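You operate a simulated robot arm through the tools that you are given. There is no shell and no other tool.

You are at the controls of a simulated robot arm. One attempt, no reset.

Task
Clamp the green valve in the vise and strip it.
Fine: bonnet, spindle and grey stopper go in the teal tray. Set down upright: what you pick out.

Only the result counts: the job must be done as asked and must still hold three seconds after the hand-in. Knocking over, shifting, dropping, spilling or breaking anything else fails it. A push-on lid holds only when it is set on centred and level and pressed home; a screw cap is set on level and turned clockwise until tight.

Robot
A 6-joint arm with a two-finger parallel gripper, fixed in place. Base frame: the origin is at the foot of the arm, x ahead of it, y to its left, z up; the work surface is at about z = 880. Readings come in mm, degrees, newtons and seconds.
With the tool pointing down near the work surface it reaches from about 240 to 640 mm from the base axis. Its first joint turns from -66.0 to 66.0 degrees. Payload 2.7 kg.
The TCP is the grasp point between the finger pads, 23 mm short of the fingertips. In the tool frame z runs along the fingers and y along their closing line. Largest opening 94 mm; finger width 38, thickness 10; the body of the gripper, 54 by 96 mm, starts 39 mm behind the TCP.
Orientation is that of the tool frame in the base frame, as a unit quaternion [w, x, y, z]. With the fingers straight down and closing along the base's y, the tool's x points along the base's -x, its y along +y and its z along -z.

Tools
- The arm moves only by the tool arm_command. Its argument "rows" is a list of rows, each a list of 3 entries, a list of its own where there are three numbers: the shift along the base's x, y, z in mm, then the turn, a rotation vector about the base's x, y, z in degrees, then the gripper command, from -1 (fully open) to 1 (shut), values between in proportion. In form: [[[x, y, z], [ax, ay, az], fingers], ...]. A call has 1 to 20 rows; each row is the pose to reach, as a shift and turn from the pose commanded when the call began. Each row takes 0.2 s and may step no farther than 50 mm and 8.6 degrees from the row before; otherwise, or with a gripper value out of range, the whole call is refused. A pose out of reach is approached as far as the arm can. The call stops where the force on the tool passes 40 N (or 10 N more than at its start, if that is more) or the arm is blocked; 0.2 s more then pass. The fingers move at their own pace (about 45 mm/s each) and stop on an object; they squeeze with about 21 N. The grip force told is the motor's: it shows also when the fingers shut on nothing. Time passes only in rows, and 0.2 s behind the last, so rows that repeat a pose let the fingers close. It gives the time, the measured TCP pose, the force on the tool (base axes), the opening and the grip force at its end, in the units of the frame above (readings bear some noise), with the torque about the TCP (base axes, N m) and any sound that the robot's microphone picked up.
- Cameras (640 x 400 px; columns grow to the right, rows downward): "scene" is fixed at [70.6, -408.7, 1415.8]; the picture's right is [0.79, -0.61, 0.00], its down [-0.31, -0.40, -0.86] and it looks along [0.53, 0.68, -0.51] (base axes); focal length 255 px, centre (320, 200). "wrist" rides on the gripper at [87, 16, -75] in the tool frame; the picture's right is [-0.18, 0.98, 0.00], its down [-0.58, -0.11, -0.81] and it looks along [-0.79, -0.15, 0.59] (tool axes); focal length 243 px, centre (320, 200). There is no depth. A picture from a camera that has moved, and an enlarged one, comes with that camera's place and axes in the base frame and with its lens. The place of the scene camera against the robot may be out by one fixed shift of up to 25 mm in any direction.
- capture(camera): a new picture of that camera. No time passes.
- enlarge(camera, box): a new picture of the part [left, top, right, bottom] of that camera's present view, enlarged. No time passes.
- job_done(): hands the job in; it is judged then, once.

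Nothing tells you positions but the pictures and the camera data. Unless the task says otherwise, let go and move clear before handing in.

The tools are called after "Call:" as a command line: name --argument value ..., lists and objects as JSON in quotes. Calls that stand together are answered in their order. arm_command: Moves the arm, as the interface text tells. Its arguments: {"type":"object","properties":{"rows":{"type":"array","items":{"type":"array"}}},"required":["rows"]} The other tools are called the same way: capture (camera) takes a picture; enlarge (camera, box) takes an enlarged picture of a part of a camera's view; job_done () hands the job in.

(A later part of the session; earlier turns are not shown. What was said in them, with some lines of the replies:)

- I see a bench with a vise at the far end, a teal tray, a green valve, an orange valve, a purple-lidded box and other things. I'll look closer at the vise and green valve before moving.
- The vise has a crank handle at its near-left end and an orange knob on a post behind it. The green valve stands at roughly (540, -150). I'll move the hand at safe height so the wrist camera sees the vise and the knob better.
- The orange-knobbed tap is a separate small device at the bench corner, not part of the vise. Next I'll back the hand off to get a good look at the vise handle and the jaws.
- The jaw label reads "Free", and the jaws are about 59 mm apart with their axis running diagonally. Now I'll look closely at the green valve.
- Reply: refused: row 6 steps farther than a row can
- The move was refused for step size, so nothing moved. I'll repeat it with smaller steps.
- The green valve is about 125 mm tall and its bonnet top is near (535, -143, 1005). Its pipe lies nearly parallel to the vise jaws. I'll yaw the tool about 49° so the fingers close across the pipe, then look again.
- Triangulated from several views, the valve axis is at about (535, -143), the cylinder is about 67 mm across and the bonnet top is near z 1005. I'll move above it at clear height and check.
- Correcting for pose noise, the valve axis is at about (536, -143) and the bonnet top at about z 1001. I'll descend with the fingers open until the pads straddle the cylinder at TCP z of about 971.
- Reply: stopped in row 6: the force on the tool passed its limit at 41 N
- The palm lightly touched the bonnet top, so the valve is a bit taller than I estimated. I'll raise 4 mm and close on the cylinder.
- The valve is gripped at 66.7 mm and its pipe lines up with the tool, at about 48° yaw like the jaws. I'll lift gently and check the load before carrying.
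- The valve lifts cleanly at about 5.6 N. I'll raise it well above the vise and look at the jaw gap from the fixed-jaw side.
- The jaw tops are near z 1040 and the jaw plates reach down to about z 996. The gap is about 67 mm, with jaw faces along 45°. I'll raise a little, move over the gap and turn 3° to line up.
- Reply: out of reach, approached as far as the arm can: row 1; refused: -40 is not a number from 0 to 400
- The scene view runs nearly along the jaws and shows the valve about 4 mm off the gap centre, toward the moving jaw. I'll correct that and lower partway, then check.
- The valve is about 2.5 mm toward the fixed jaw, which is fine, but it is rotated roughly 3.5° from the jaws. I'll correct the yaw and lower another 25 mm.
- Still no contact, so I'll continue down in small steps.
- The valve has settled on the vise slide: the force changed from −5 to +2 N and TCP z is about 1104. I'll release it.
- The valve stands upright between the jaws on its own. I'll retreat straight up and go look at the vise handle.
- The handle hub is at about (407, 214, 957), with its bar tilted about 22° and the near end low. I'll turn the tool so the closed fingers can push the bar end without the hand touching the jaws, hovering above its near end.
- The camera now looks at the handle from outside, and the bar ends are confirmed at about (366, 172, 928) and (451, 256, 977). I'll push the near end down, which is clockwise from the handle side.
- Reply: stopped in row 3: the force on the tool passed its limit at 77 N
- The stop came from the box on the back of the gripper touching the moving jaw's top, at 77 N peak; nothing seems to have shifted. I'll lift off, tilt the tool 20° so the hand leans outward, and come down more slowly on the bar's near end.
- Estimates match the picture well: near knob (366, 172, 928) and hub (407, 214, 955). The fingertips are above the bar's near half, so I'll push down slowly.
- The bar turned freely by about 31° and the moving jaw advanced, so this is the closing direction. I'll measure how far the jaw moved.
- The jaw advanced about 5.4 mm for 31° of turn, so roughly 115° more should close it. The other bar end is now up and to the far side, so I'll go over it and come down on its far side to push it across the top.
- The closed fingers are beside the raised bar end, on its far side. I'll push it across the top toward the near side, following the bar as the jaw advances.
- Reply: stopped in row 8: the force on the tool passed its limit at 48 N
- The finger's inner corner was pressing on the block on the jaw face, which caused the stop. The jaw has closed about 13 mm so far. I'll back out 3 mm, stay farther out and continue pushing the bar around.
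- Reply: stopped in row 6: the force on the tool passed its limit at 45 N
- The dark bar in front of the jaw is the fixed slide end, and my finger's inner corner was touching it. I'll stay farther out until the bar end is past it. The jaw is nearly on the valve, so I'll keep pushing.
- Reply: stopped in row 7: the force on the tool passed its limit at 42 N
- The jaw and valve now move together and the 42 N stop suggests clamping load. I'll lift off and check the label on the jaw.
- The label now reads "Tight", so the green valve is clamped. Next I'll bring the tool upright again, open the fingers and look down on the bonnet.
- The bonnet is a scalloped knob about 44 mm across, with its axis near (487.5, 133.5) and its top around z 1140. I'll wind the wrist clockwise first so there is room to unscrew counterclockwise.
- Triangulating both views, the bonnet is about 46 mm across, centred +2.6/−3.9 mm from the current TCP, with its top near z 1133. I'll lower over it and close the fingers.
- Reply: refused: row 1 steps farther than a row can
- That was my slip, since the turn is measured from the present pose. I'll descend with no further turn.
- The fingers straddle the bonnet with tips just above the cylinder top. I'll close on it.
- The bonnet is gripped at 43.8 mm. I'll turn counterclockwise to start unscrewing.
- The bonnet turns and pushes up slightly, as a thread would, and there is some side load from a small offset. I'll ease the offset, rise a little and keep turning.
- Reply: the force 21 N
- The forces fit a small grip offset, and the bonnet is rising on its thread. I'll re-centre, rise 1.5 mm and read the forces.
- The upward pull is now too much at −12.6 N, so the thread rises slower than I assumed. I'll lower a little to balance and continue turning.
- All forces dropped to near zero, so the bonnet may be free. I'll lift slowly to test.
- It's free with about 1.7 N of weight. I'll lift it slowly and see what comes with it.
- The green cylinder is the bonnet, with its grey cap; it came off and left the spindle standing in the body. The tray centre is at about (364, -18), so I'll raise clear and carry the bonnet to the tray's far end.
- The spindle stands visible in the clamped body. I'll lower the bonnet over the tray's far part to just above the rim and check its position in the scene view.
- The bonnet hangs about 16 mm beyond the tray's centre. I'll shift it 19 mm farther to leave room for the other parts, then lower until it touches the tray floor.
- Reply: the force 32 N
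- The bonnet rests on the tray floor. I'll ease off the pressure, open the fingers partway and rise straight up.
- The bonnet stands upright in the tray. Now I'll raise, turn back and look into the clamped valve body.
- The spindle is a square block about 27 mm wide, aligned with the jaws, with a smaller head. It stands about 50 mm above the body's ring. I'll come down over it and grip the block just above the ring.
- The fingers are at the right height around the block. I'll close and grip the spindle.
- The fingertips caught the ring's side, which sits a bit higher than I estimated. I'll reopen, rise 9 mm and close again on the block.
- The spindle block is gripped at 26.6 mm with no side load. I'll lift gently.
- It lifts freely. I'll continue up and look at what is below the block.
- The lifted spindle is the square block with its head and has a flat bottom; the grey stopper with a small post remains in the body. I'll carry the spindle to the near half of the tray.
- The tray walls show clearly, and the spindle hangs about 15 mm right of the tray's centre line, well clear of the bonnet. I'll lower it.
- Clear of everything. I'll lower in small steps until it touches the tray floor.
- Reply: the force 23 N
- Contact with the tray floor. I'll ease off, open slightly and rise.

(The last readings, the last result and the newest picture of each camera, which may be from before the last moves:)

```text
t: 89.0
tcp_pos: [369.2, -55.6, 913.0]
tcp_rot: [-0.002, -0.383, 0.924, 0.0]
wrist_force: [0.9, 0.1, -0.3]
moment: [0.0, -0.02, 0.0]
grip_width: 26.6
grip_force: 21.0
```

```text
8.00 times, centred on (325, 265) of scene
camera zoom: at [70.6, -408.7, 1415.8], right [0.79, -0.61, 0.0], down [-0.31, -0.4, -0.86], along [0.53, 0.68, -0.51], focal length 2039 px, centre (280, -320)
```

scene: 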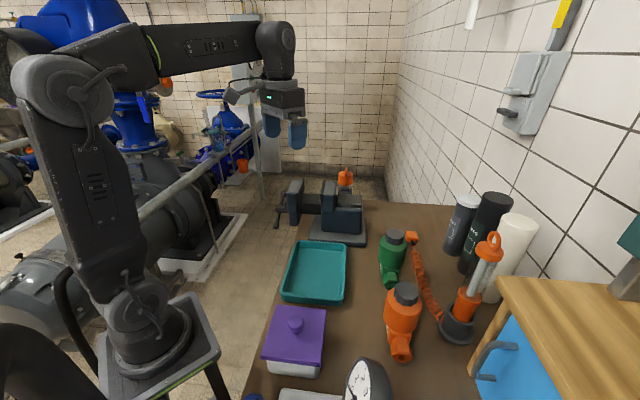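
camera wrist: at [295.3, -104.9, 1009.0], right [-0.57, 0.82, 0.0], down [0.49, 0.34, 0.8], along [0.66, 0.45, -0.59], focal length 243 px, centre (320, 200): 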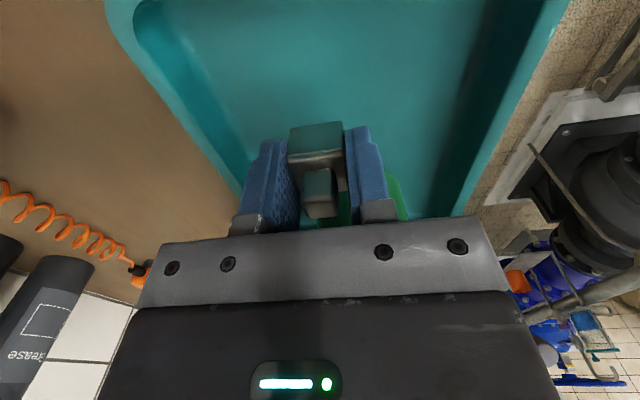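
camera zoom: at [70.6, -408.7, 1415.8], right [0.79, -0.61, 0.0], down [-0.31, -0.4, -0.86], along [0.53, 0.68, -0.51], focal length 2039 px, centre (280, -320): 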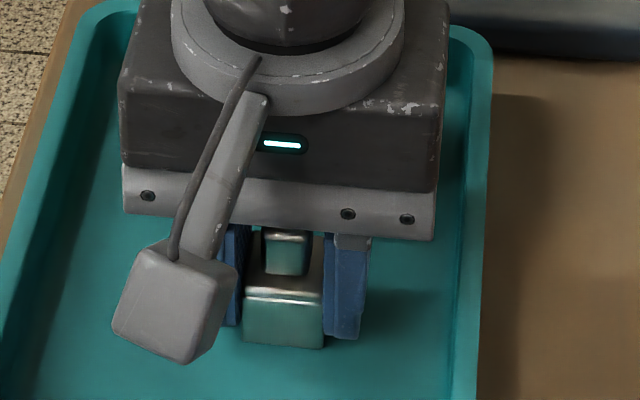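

Call:
arm_command --rows '[[[0, 0, -0.6], [0, 0, 0], 1], [[0, 0, -0.6], [0, 0, 0], 0.35], [[0, 0, -0.6], [0, 0, 0], 0.1], [[0, 0, -0.6], [0, 0, 0], -0.1], [[0, 0, -0.6], [0, 0, 0], -0.1], [[0, 0, 10], [0, 0, 0], -0.1], [[0, 0, 40], [0, 0, 0], -0.1], [[0, 0, 80], [0, 0, 0], -0.1], [[0, 0, 120], [0, 0, 0], -0.1], [[0, 0, 120], [0, 0, 0], -0.1]]'

Call:
enlarge --camera "scene" --box '[240, 170, 380, 310]'

Call:
capture --camera "wrist"

```text
t: 91.2
tcp_pos: [368.2, -57.1, 1033.3]
tcp_rot: [-0.002, -0.384, 0.924, 0.0]
wrist_force: [1.0, -1.2, 0.8]
moment: [-0.03, -0.01, 0.05]
grip_width: 51.9
grip_force: 0.0
```

```text
2.86 times, centred on (310, 240) of scene
camera zoom: at [70.6, -408.7, 1415.8], right [0.79, -0.61, 0.0], down [-0.31, -0.4, -0.86], along [0.53, 0.68, -0.51], focal length 728 px, centre (349, 86)
```

zoom: 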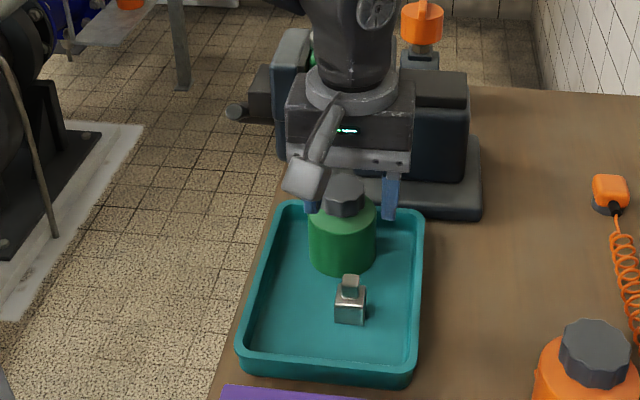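

```text
taken
camera wrist: at [295.5, -106.1, 1107.5], right [-0.57, 0.82, 0.0], down [0.49, 0.34, 0.8], along [0.66, 0.46, -0.59], focal length 243 px, centre (320, 200)
```

wrist: 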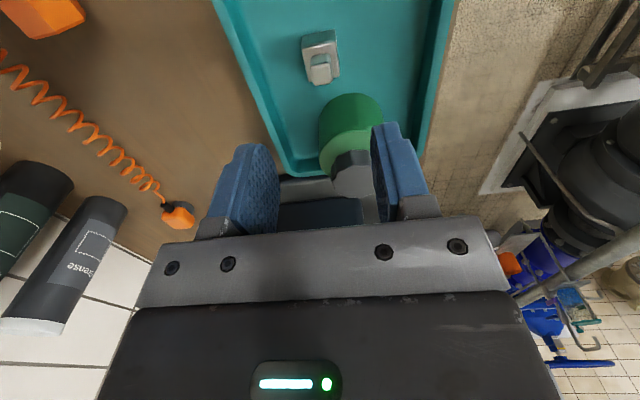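

The spindle stands upright in the tray. Now back to the valve body for a close look at the stopper.

Call:
arm_command --rows '[[[0, 0, 40], [0, 0, 0], -0.1], [[0, 0, 80], [0, 0, 0], -0.1], [[10, 25, 110], [0, 0, 0], -0.1], [[22, 55, 120], [0, 0, 0], -0.1], [[35, 90, 120], [0, 0, 0], -0.1], [[50, 120, 115], [0, 0, 0], -0.1], [[63, 145, 110], [0, 0, 0], -0.1], [[63, 145, 110], [0, 0, 0], -0.1]]'

Call:
capture --camera "wrist"

Call:
enlarge --camera "wrist" --box '[260, 60, 400, 200]'

Call:
enlarge --camera "scene" --box '[300, 155, 340, 195]'

```text
t: 93.0
tcp_pos: [431.8, 89.9, 1141.6]
tcp_rot: [-0.001, -0.383, 0.924, 0.0]
wrist_force: [-0.7, 0.4, -0.5]
moment: [-0.02, 0.01, 0.02]
grip_width: 51.6
grip_force: 0.0
```

```text
taken
camera wrist: at [359.3, 39.4, 1216.3], right [-0.57, 0.82, 0.0], down [0.49, 0.34, 0.8], along [0.66, 0.45, -0.59], focal length 243 px, centre (320, 200)
```

wrist: 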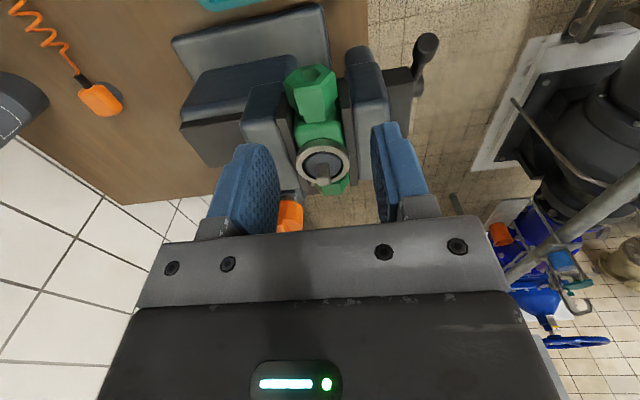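

```text
2.86 times, centred on (330, 130) of wrist
camera zoom: at [359.3, 39.4, 1216.3], right [-0.57, 0.82, 0.0], down [0.49, 0.34, 0.8], along [0.66, 0.45, -0.59], focal length 693 px, centre (291, 400)
```

zoom: 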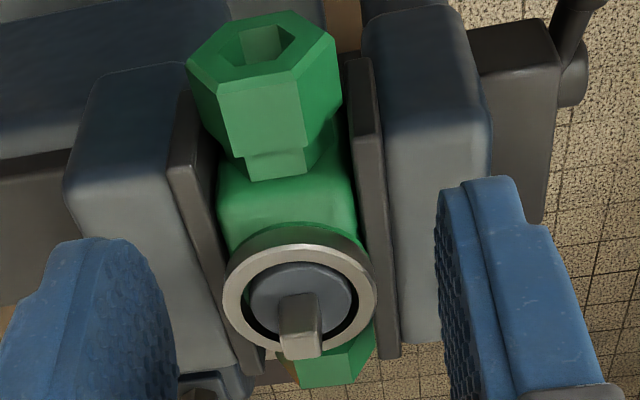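

```text
10.00 times, centred on (320, 175) of scene
camera zoom: at [70.6, -408.6, 1415.8], right [0.79, -0.61, 0.0], down [-0.31, -0.4, -0.86], along [0.53, 0.68, -0.51], focal length 2548 px, centre (320, 450)
```

zoom: 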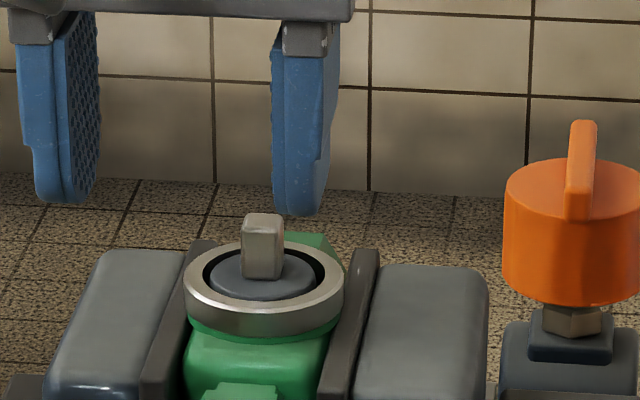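

The stopper is a grey disc in the bore with a square post about 11 mm wide, its top near z 1081. I'll come down over the post with the fingertips just above the ring.

Call:
arm_command --rows '[[[20, 15, 0], [0, 0, 0], 0.15], [[42, 30, 0], [0, 0, 0], 0.15], [[57, 41, -10], [0, 0, 0], 0.15], [[57, 41, -30], [0, 0, 0], 0.15], [[57, 41, -45], [0, 0, 0], 0.15], [[57, 41, -52], [0, 0, 0], 0.15], [[57, 41, -52], [0, 0, 0], 0.15]]'

Call:
enlarge --camera "scene" --box '[300, 155, 340, 195]'

Call:
enlarge --camera "wrist" --box '[200, 20, 440, 240]'

```text
t: 94.7
tcp_pos: [487.8, 129.7, 1090.4]
tcp_rot: [-0.002, -0.383, 0.924, -0.001]
wrist_force: [-0.1, 0.0, -0.1]
moment: [0.0, -0.02, 0.01]
grip_width: 39.9
grip_force: 0.0
```

```text
10.00 times, centred on (320, 175) of scene
camera zoom: at [70.6, -408.7, 1415.8], right [0.79, -0.61, 0.0], down [-0.31, -0.4, -0.86], along [0.53, 0.68, -0.51], focal length 2548 px, centre (320, 450)
```

zoom: 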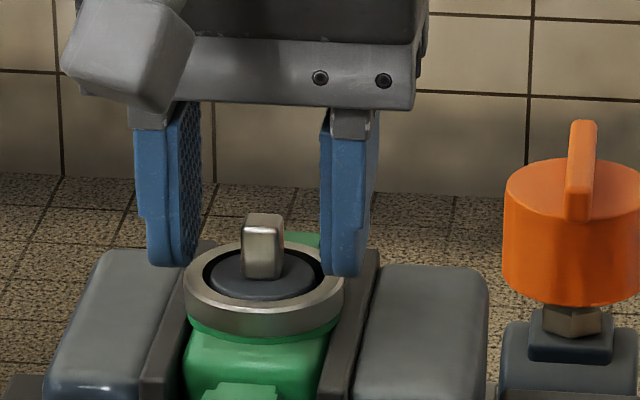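

```text
1.82 times, centred on (320, 130) of wrist
camera zoom: at [414.7, 80.8, 1164.4], right [-0.57, 0.82, 0.0], down [0.49, 0.34, 0.8], along [0.66, 0.45, -0.59], focal length 441 px, centre (320, 327)
```

zoom: 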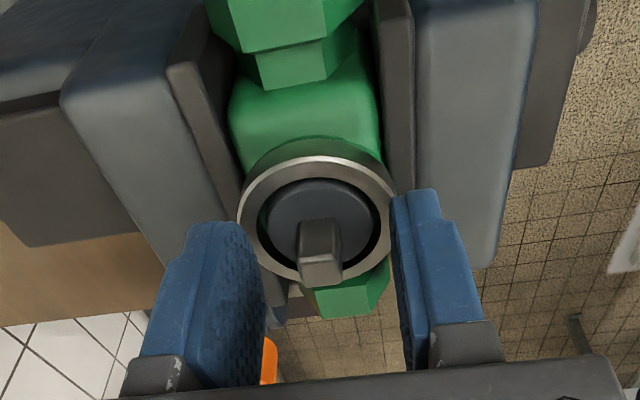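

Call:
arm_command --rows '[[[0, 0, -1], [0, 0, 0], 0.5], [[0, 0, -1], [0, 0, 0], 1], [[0, 0, -1], [0, 0, 0], 1], [[0, 0, -1], [0, 0, 0], 1]]'

Call:
enlarge --camera "wrist" --box '[200, 20, 440, 240]'

```text
t: 95.7
tcp_pos: [488.0, 131.0, 1090.6]
tcp_rot: [-0.001, -0.382, 0.924, -0.001]
wrist_force: [0.1, 0.2, 0.8]
moment: [0.01, 0.01, 0.01]
grip_width: 11.0
grip_force: 21.1
```

```text
1.82 times, centred on (320, 130) of wrist
camera zoom: at [414.6, 80.7, 1164.1], right [-0.57, 0.82, 0.0], down [0.49, 0.34, 0.8], along [0.66, 0.46, -0.59], focal length 441 px, centre (320, 327)
```

zoom: 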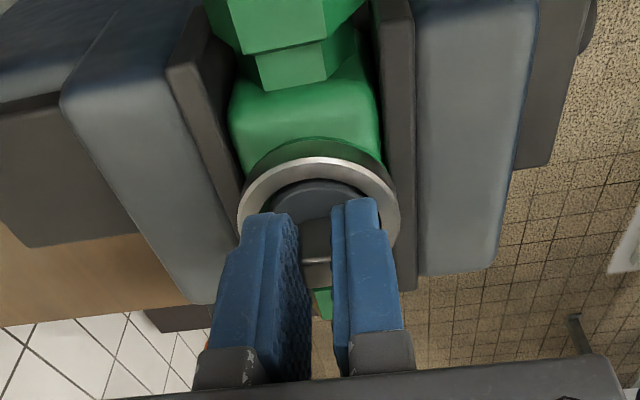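

The post is gripped at 11 mm. I'll lift slowly.

Call:
arm_command --rows '[[[0, 0, 1], [0, 0, 0], 1], [[0, 0, 2], [0, 0, 0], 1], [[0, 0, 4], [0, 0, 0], 1], [[0, 0, 6], [0, 0, 0], 1], [[0, 0, 6], [0, 0, 0], 1]]'

Call:
enlarge --camera "scene" --box '[300, 150, 340, 195]'

```text
t: 96.8
tcp_pos: [487.7, 130.5, 1096.1]
tcp_rot: [-0.001, -0.383, 0.924, 0.0]
wrist_force: [-1.0, -0.6, 0.2]
moment: [-0.02, 0.0, 0.02]
grip_width: 10.6
grip_force: 20.7
```

```text
8.89 times, centred on (320, 172) of scene
camera zoom: at [70.6, -408.7, 1415.8], right [0.79, -0.61, 0.0], down [-0.31, -0.4, -0.86], along [0.53, 0.68, -0.51], focal length 2265 px, centre (320, 444)
```

zoom: 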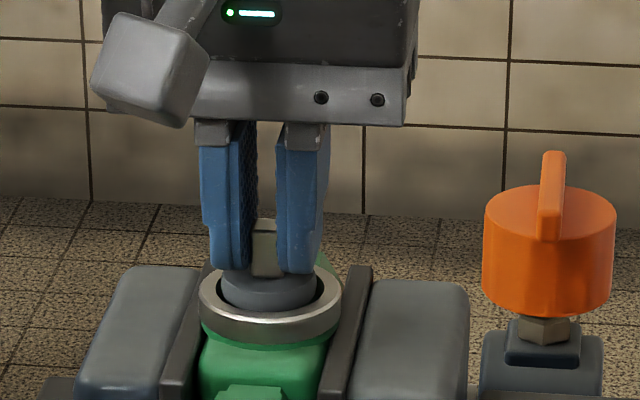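

Call:
arm_command --rows '[[[0, 0, 5], [0, 0, 0], 1], [[0, 0, 12], [0, 0, 0], 1], [[0, 0, 20], [0, 0, 0], 1], [[0, 0, 30], [0, 0, 0], 1], [[0, 0, 40], [0, 0, 0], 1], [[0, 0, 50], [0, 0, 0], 1], [[0, 0, 62], [0, 0, 0], 1], [[0, 0, 62], [0, 0, 0], 1]]'

Call:
enlarge --camera "scene" --box '[290, 115, 350, 195]'

Call:
capture --camera "wrist"

```text
t: 98.7
tcp_pos: [489.0, 130.9, 1158.6]
tcp_rot: [-0.002, -0.384, 0.923, -0.001]
wrist_force: [-0.2, 0.0, 0.0]
moment: [-0.03, -0.02, 0.01]
grip_width: 10.7
grip_force: 20.7
```

```text
5.00 times, centred on (320, 155) of scene
camera zoom: at [70.6, -408.7, 1415.8], right [0.79, -0.61, 0.0], down [-0.31, -0.4, -0.86], along [0.53, 0.68, -0.51], focal length 1274 px, centre (320, 425)
```

zoom: 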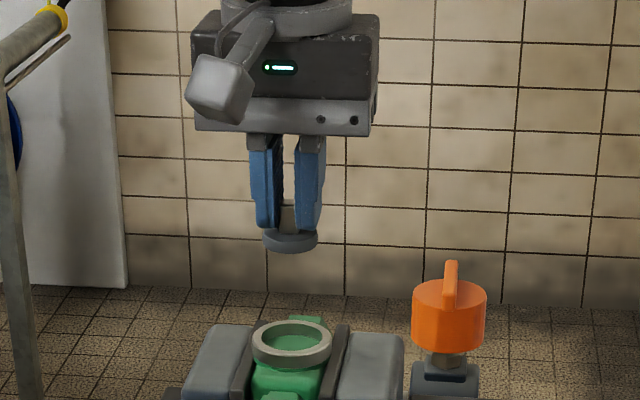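

```text
taken
camera wrist: at [415.6, 81.4, 1232.1], right [-0.57, 0.82, 0.0], down [0.49, 0.34, 0.8], along [0.66, 0.45, -0.59], focal length 243 px, centre (320, 200)
```

wrist: 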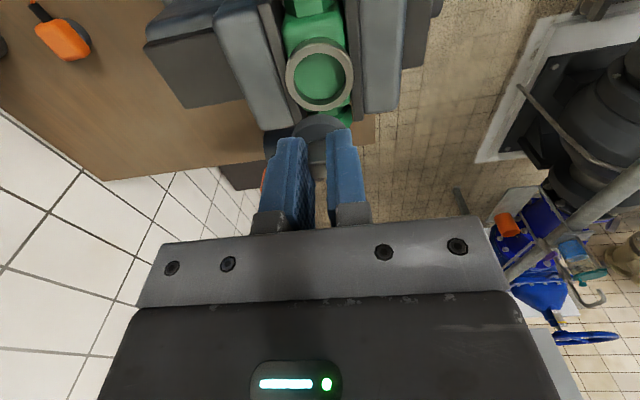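

The stopper, a disc with a post, is out and the body looks empty. I'll carry it to the near-left part of the tray, clear of the spindle.

Call:
enlarge --camera "wrist" --box '[270, 20, 370, 130]'

Call:
arm_command --rows '[[[-25, -26, 0], [0, 0, 0], 1], [[-50, -52, 0], [0, 0, 0], 1], [[-75, -78, 0], [0, 0, 0], 1], [[-100, -104, -10], [0, 0, 0], 1], [[-125, -130, -30], [0, 0, 0], 1], [[-150, -155, -55], [0, 0, 0], 1], [[-164, -167.5, -90], [0, 0, 0], 1], [[-164, -167.5, -130], [0, 0, 0], 1], [[-164, -167.5, -150], [0, 0, 0], 1], [[-164, -167.5, -150], [0, 0, 0], 1]]'

Call:
enlarge --camera "scene" --box '[240, 170, 380, 310]'

Call:
capture --camera "wrist"

```text
3.64 times, centred on (320, 75) of wrist
camera zoom: at [415.6, 81.4, 1232.1], right [-0.57, 0.82, 0.0], down [0.49, 0.34, 0.8], along [0.66, 0.45, -0.59], focal length 882 px, centre (320, 654)
```

zoom: 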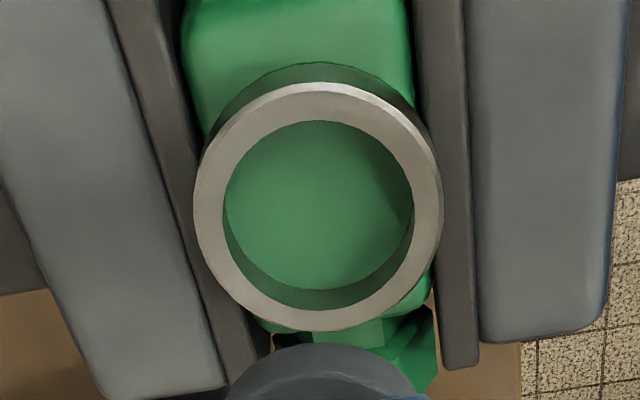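

```text
t: 100.8
tcp_pos: [322.8, -37.6, 1007.9]
tcp_rot: [-0.001, -0.383, 0.924, -0.001]
wrist_force: [-0.6, 0.3, -0.3]
moment: [-0.01, -0.07, -0.01]
grip_width: 10.9
grip_force: 21.0
```

```text
2.86 times, centred on (310, 240) of scene
camera zoom: at [70.6, -408.7, 1415.8], right [0.79, -0.61, 0.0], down [-0.31, -0.4, -0.86], along [0.53, 0.68, -0.51], focal length 728 px, centre (349, 86)
```

zoom: 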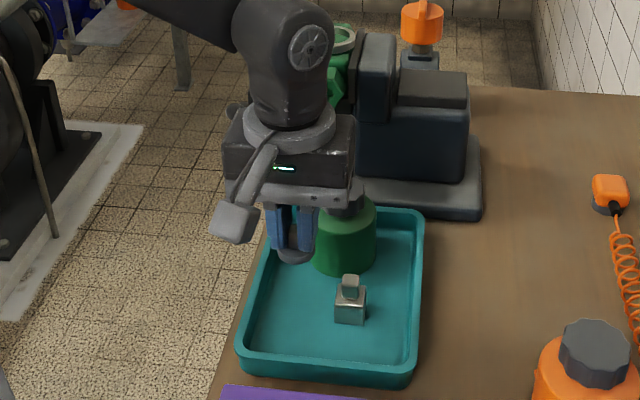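

```text
taken
camera wrist: at [250.4, -87.1, 1082.4], right [-0.57, 0.82, 0.0], down [0.49, 0.34, 0.8], along [0.66, 0.45, -0.59], focal length 243 px, centre (320, 200)
```

wrist: 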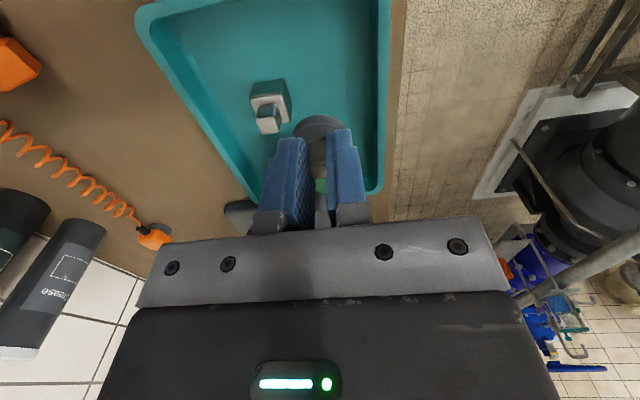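

The stopper hangs with good clearance to the walls and the spindle. I'll lower it.

Call:
arm_command --rows '[[[0, 0, -25], [0, 0, 0], 1], [[0, 0, -45], [0, 0, 0], 1], [[0, 0, -60], [0, 0, 0], 1], [[0, 0, -68], [0, 0, 0], 1], [[0, 0, -72], [0, 0, 0], 1], [[0, 0, -72], [0, 0, 0], 1]]'

Call:
enlarge --camera "scene" --box '[280, 220, 350, 290]'

Call:
capture --camera "wrist"

```text
t: 102.2
tcp_pos: [322.4, -35.8, 935.9]
tcp_rot: [-0.002, -0.384, 0.924, -0.001]
wrist_force: [0.1, 0.1, -1.3]
moment: [-0.02, 0.02, 0.02]
grip_width: 10.9
grip_force: 21.3
```

```text
5.71 times, centred on (315, 255) of scene
camera zoom: at [70.6, -408.7, 1415.8], right [0.79, -0.61, 0.0], down [-0.31, -0.4, -0.86], along [0.53, 0.68, -0.51], focal length 1456 px, centre (349, -114)
```

zoom: 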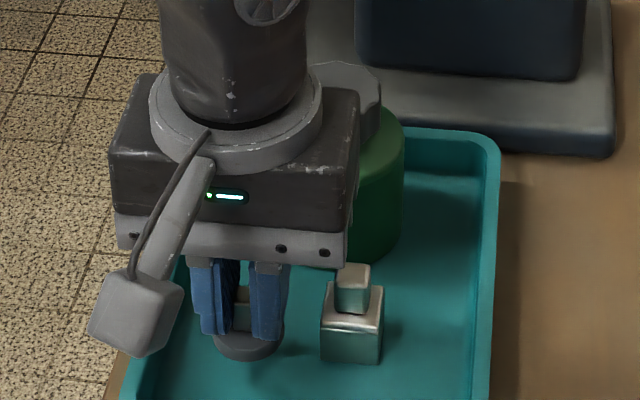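

```text
taken
camera wrist: at [250.7, -85.5, 1009.7], right [-0.57, 0.82, 0.0], down [0.49, 0.34, 0.8], along [0.66, 0.46, -0.59], focal length 243 px, centre (320, 200)
```

wrist: 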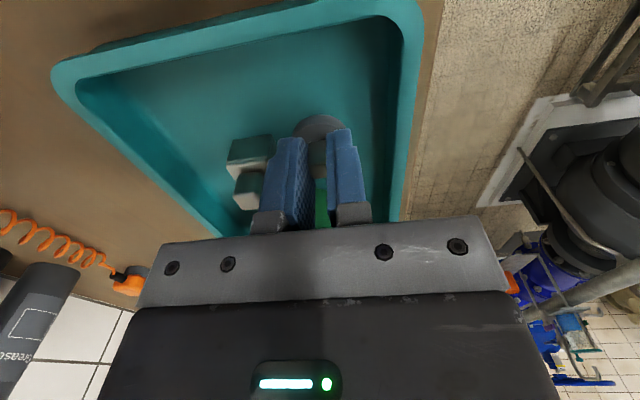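

Call:
arm_command --rows '[[[0, 0, -1.5], [0, 0, 0], 1], [[0, 0, -3], [0, 0, 0], 1], [[0, 0, -4], [0, 0, 0], 1], [[0, 0, -5], [0, 0, 0], 1], [[0, 0, -5], [0, 0, 0], 1]]'

```text
t: 103.5
tcp_pos: [324.6, -36.3, 930.3]
tcp_rot: [-0.001, -0.384, 0.923, 0.0]
wrist_force: [-0.3, 0.0, 0.6]
moment: [0.01, 0.03, 0.04]
grip_width: 11.0
grip_force: 21.0
```

Call:
arm_command --rows '[[[0, 0, -1], [0, 0, 0], 1], [[0, 0, -2], [0, 0, 0], 1], [[0, 0, -3], [0, 0, 0], 1], [[0, 0, -3], [0, 0, 0], 1]]'

Call:
enlarge --camera "scene" --box '[280, 240, 330, 290]'

```text
t: 104.5
tcp_pos: [323.9, -36.1, 928.9]
tcp_rot: [-0.001, -0.384, 0.923, -0.001]
wrist_force: [0.1, -1.1, -0.9]
moment: [-0.02, 0.01, 0.01]
grip_width: 10.6
grip_force: 21.0
```

```text
8.00 times, centred on (305, 265) of scene
camera zoom: at [70.6, -408.7, 1415.8], right [0.79, -0.61, 0.0], down [-0.31, -0.4, -0.86], along [0.53, 0.68, -0.51], focal length 2039 px, centre (440, -320)
```

zoom: 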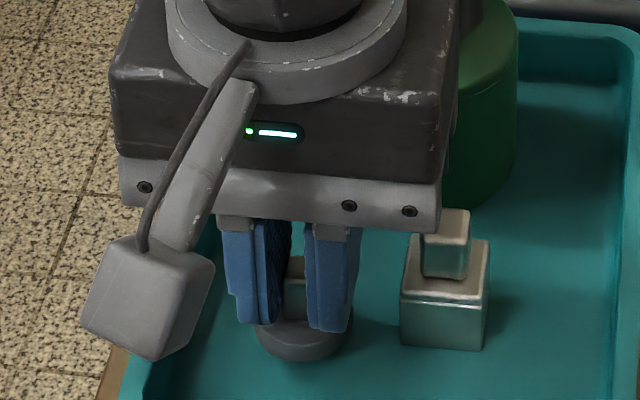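

Call:
arm_command --rows '[[[0, 0, -1], [0, 0, 0], 1], [[0, 0, -2], [0, 0, 0], 1], [[0, 0, -2], [0, 0, 0], 1]]'

```text
t: 105.2
tcp_pos: [323.6, -36.3, 926.4]
tcp_rot: [-0.001, -0.383, 0.924, 0.0]
wrist_force: [0.0, 0.7, -0.2]
moment: [0.0, -0.05, 0.03]
grip_width: 10.7
grip_force: 20.9
```

Call:
arm_command --rows '[[[0, 0, -1], [0, 0, 0], 1], [[0, 0, -2], [0, 0, 0], 1], [[0, 0, -2], [0, 0, 0], 1]]'

Call:
enlarge --camera "scene" --box '[280, 240, 330, 290]'

```text
t: 106.0
tcp_pos: [324.0, -36.7, 924.3]
tcp_rot: [-0.002, -0.383, 0.924, -0.001]
wrist_force: [-0.2, 1.1, -0.4]
moment: [-0.02, 0.02, -0.01]
grip_width: 11.0
grip_force: 20.8
```

```text
8.00 times, centred on (305, 265) of scene
camera zoom: at [70.6, -408.7, 1415.8], right [0.79, -0.61, 0.0], down [-0.31, -0.4, -0.86], along [0.53, 0.68, -0.51], focal length 2039 px, centre (440, -320)
```

zoom: 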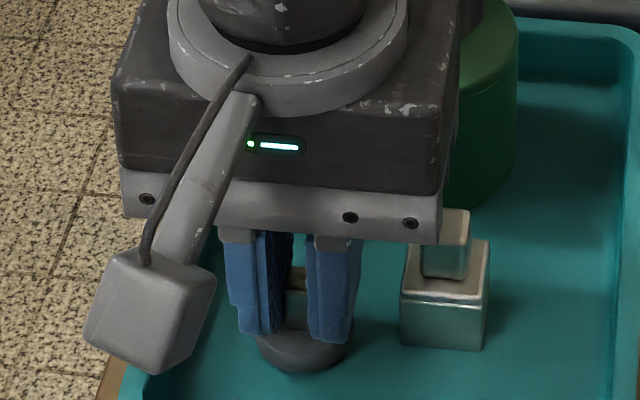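

Call:
arm_command --rows '[[[0, 0, -1], [0, 0, 0], 1], [[0, 0, -2], [0, 0, 0], 1], [[0, 0, -2], [0, 0, 0], 1]]'

```text
t: 106.8
tcp_pos: [324.6, -36.1, 921.8]
tcp_rot: [-0.001, -0.383, 0.924, 0.0]
wrist_force: [0.3, -0.2, 0.1]
moment: [0.0, -0.02, 0.02]
grip_width: 10.8
grip_force: 21.2
```

Call:
arm_command --rows '[[[0, 0, -1], [0, 0, 0], 1], [[0, 0, -2], [0, 0, 0], 1], [[0, 0, -2], [0, 0, 0], 1]]'

Call:
enlarge --camera "scene" --box '[280, 240, 330, 290]'

```text
t: 107.7
tcp_pos: [323.4, -36.5, 920.5]
tcp_rot: [-0.002, -0.384, 0.923, -0.001]
wrist_force: [-0.1, 0.4, -0.7]
moment: [0.04, -0.03, 0.03]
grip_width: 10.8
grip_force: 21.2
```

```text
8.00 times, centred on (305, 265) of scene
camera zoom: at [70.6, -408.7, 1415.8], right [0.79, -0.61, 0.0], down [-0.31, -0.4, -0.86], along [0.53, 0.68, -0.51], focal length 2039 px, centre (440, -320)
```

zoom: 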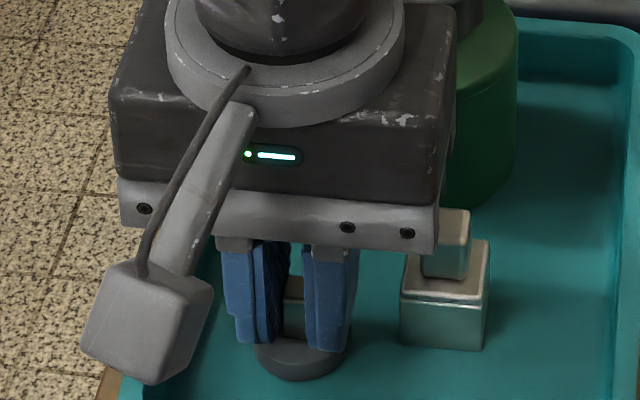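

Call:
arm_command --rows '[[[0, 0, -1], [0, 0, 0], 1], [[0, 0, -2], [0, 0, 0], 1], [[0, 0, -2], [0, 0, 0], 1]]'

```text
t: 108.5
tcp_pos: [323.4, -36.5, 918.4]
tcp_rot: [0.0, -0.382, 0.924, -0.001]
wrist_force: [-1.6, 0.1, 16.5]
moment: [0.06, 0.04, 0.01]
grip_width: 10.8
grip_force: 20.8
```

Contact with the tray floor. I'll ease off, open to about 24 mm and rise straight up.

Call:
arm_command --rows '[[[0, 0, 0.6], [0, 0, 0], 1], [[0, 0, 1.2], [0, 0, 0], 1], [[0, 0, 1.2], [0, 0, 0], 0.7], [[0, 0, 1.2], [0, 0, 0], 0.5], [[0, 0, 1.2], [0, 0, 0], 0.5], [[0, 0, 1.2], [0, 0, 0], 0.5], [[0, 0, 10], [0, 0, 0], 0.5], [[0, 0, 30], [0, 0, 0], 0.5], [[0, 0, 65], [0, 0, 0], 0.5], [[0, 0, 110], [0, 0, 0], 0.5], [[0, 0, 110], [0, 0, 0], 0.5]]'

Call:
enlarge --camera "scene" --box '[240, 170, 380, 310]'

Call:
capture --camera "wrist"

```text
t: 110.8
tcp_pos: [323.6, -34.6, 1030.8]
tcp_rot: [-0.002, -0.384, 0.923, 0.0]
wrist_force: [-0.2, 0.6, -0.3]
moment: [-0.01, 0.02, 0.02]
grip_width: 23.4
grip_force: 0.1
```

```text
2.86 times, centred on (310, 240) of scene
camera zoom: at [70.6, -408.7, 1415.8], right [0.79, -0.61, 0.0], down [-0.31, -0.4, -0.86], along [0.53, 0.68, -0.51], focal length 728 px, centre (349, 86)
```

zoom: 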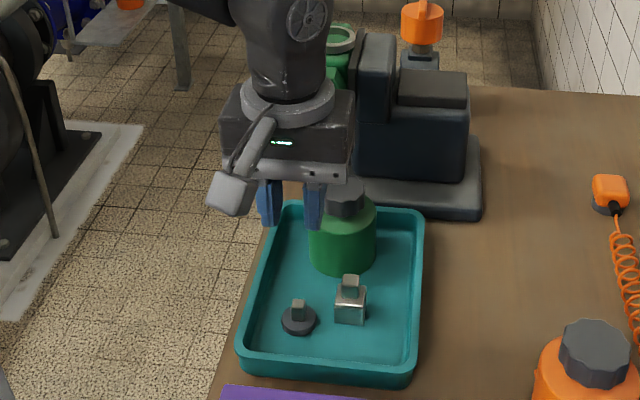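

```text
taken
camera wrist: at [251.4, -85.1, 1104.0], right [-0.57, 0.82, 0.0], down [0.49, 0.34, 0.8], along [0.66, 0.46, -0.59], focal length 243 px, centre (320, 200)
```

wrist: 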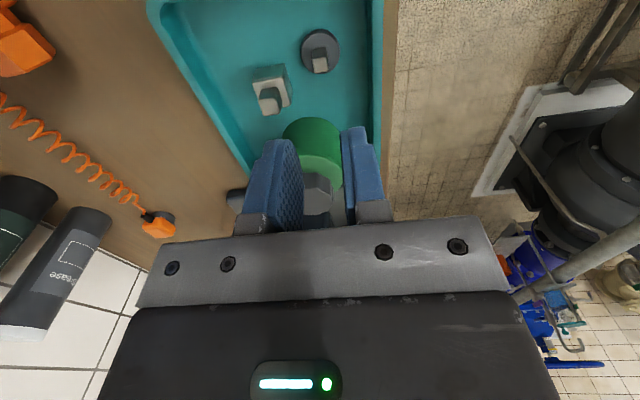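

All three parts stand upright in the tray. I'll raise the hand clear and check that the vise label still reads Tight and nothing else was disturbed.

Call:
arm_command --rows '[[[0, 0, 45], [0, 0, 0], 0.5], [[0, 0, 90], [0, 0, 0], 0.5], [[0, 0, 135], [0, 0, 0], 0.5], [[-3, 20, 165], [0, 0, -8], 0], [[-6, 50, 170], [0, 0, -16], -0.5], [[-10, 85, 170], [0, 0, -24], -1], [[-15, 120, 170], [0, 0, -32], -1], [[-20, 150, 170], [0, 0, -40], -1], [[-23, 172, 170], [0, 0, -45], -1], [[-23, 172, 170], [0, 0, -45], -1]]'

Call:
capture --camera "wrist"

Call:
capture --camera "scene"

Call:
enlarge --camera "wrist" --box '[240, 40, 440, 210]'

Call:
enlarge --camera "scene" --box '[270, 220, 350, 300]'

```text
t: 113.0
tcp_pos: [299.6, 138.0, 1197.6]
tcp_rot: [-0.001, -0.001, 1.0, 0.0]
wrist_force: [0.4, 0.3, -0.4]
moment: [0.0, 0.0, 0.01]
grip_width: 94.0
grip_force: 0.0
```

```text
taken
camera wrist: at [212.8, 153.3, 1271.2], right [0.18, 0.98, 0.0], down [0.58, -0.11, 0.8], along [0.79, -0.15, -0.59], focal length 243 px, centre (320, 200)
```

wrist: 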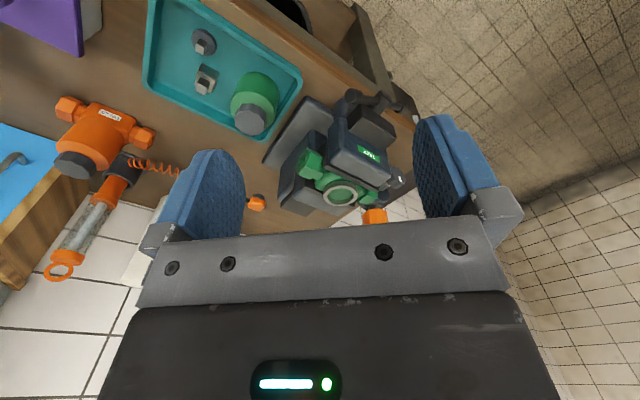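

```text
taken
```

scene: 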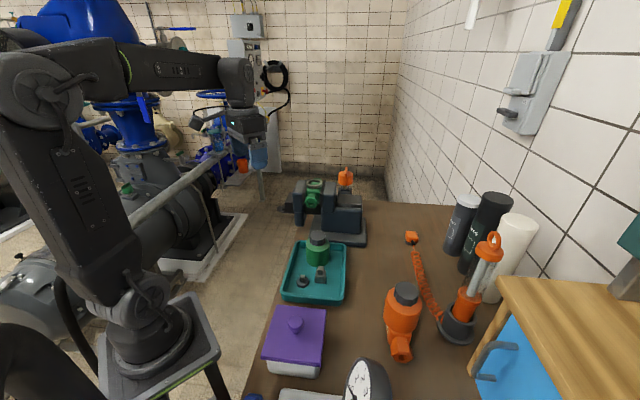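

```text
2.35 times, centred on (340, 125) of wrist
camera zoom: at [212.8, 153.3, 1271.2], right [0.18, 0.98, 0.0], down [0.58, -0.11, 0.8], along [0.79, -0.15, -0.59], focal length 571 px, centre (273, 376)
```

zoom: 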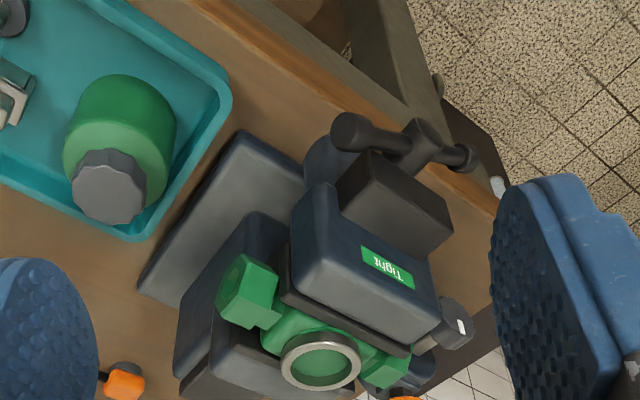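

```text
5.00 times, centred on (310, 260) of scene
camera zoom: at [70.6, -408.7, 1415.8], right [0.79, -0.61, 0.0], down [-0.31, -0.4, -0.86], along [0.53, 0.68, -0.51], focal length 1274 px, centre (370, -100)
```

zoom: 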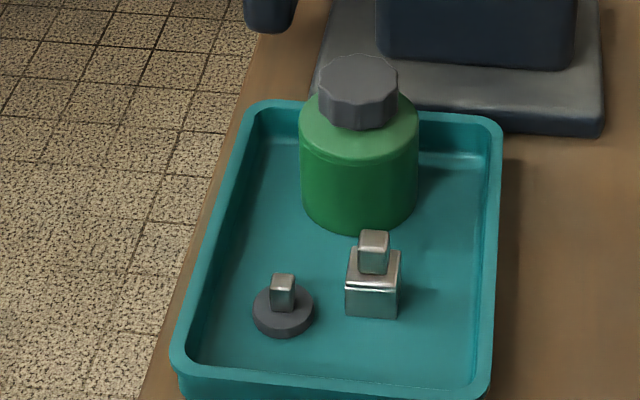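

The vise label reads "Tight" with the empty green body clamped. The bonnet, spindle and grey stopper stand upright in the teal tray, everything else looks undisturbed, and the hand is clear. I'll hand the job in.

Call:
job_done

```text
The job is handed in.
```

The green valve is clamped in the vise and stripped, and I've handed the job in. The hand-in came back with no verdict.

- **Vise:** the label on the jaw changed from "Free" to "Tight", and it still read "Tight" when I checked just before handing in.
- **Parts:** the bonnet, spindle and grey stopper each stand upright in the teal tray, and the valve body is empty. I took the green cylinder with its grey cap to be the bonnet, and the grey disc with a square post to be the stopper.
- **Surroundings:** in the last scene picture nothing else had moved or fallen. While I was working the vise handle, the hand knocked the vise a few times, the hardest at 77 N on top of the moving jaw. I saw no shift or damage from it.

The hand was open and clear of everything at the end.
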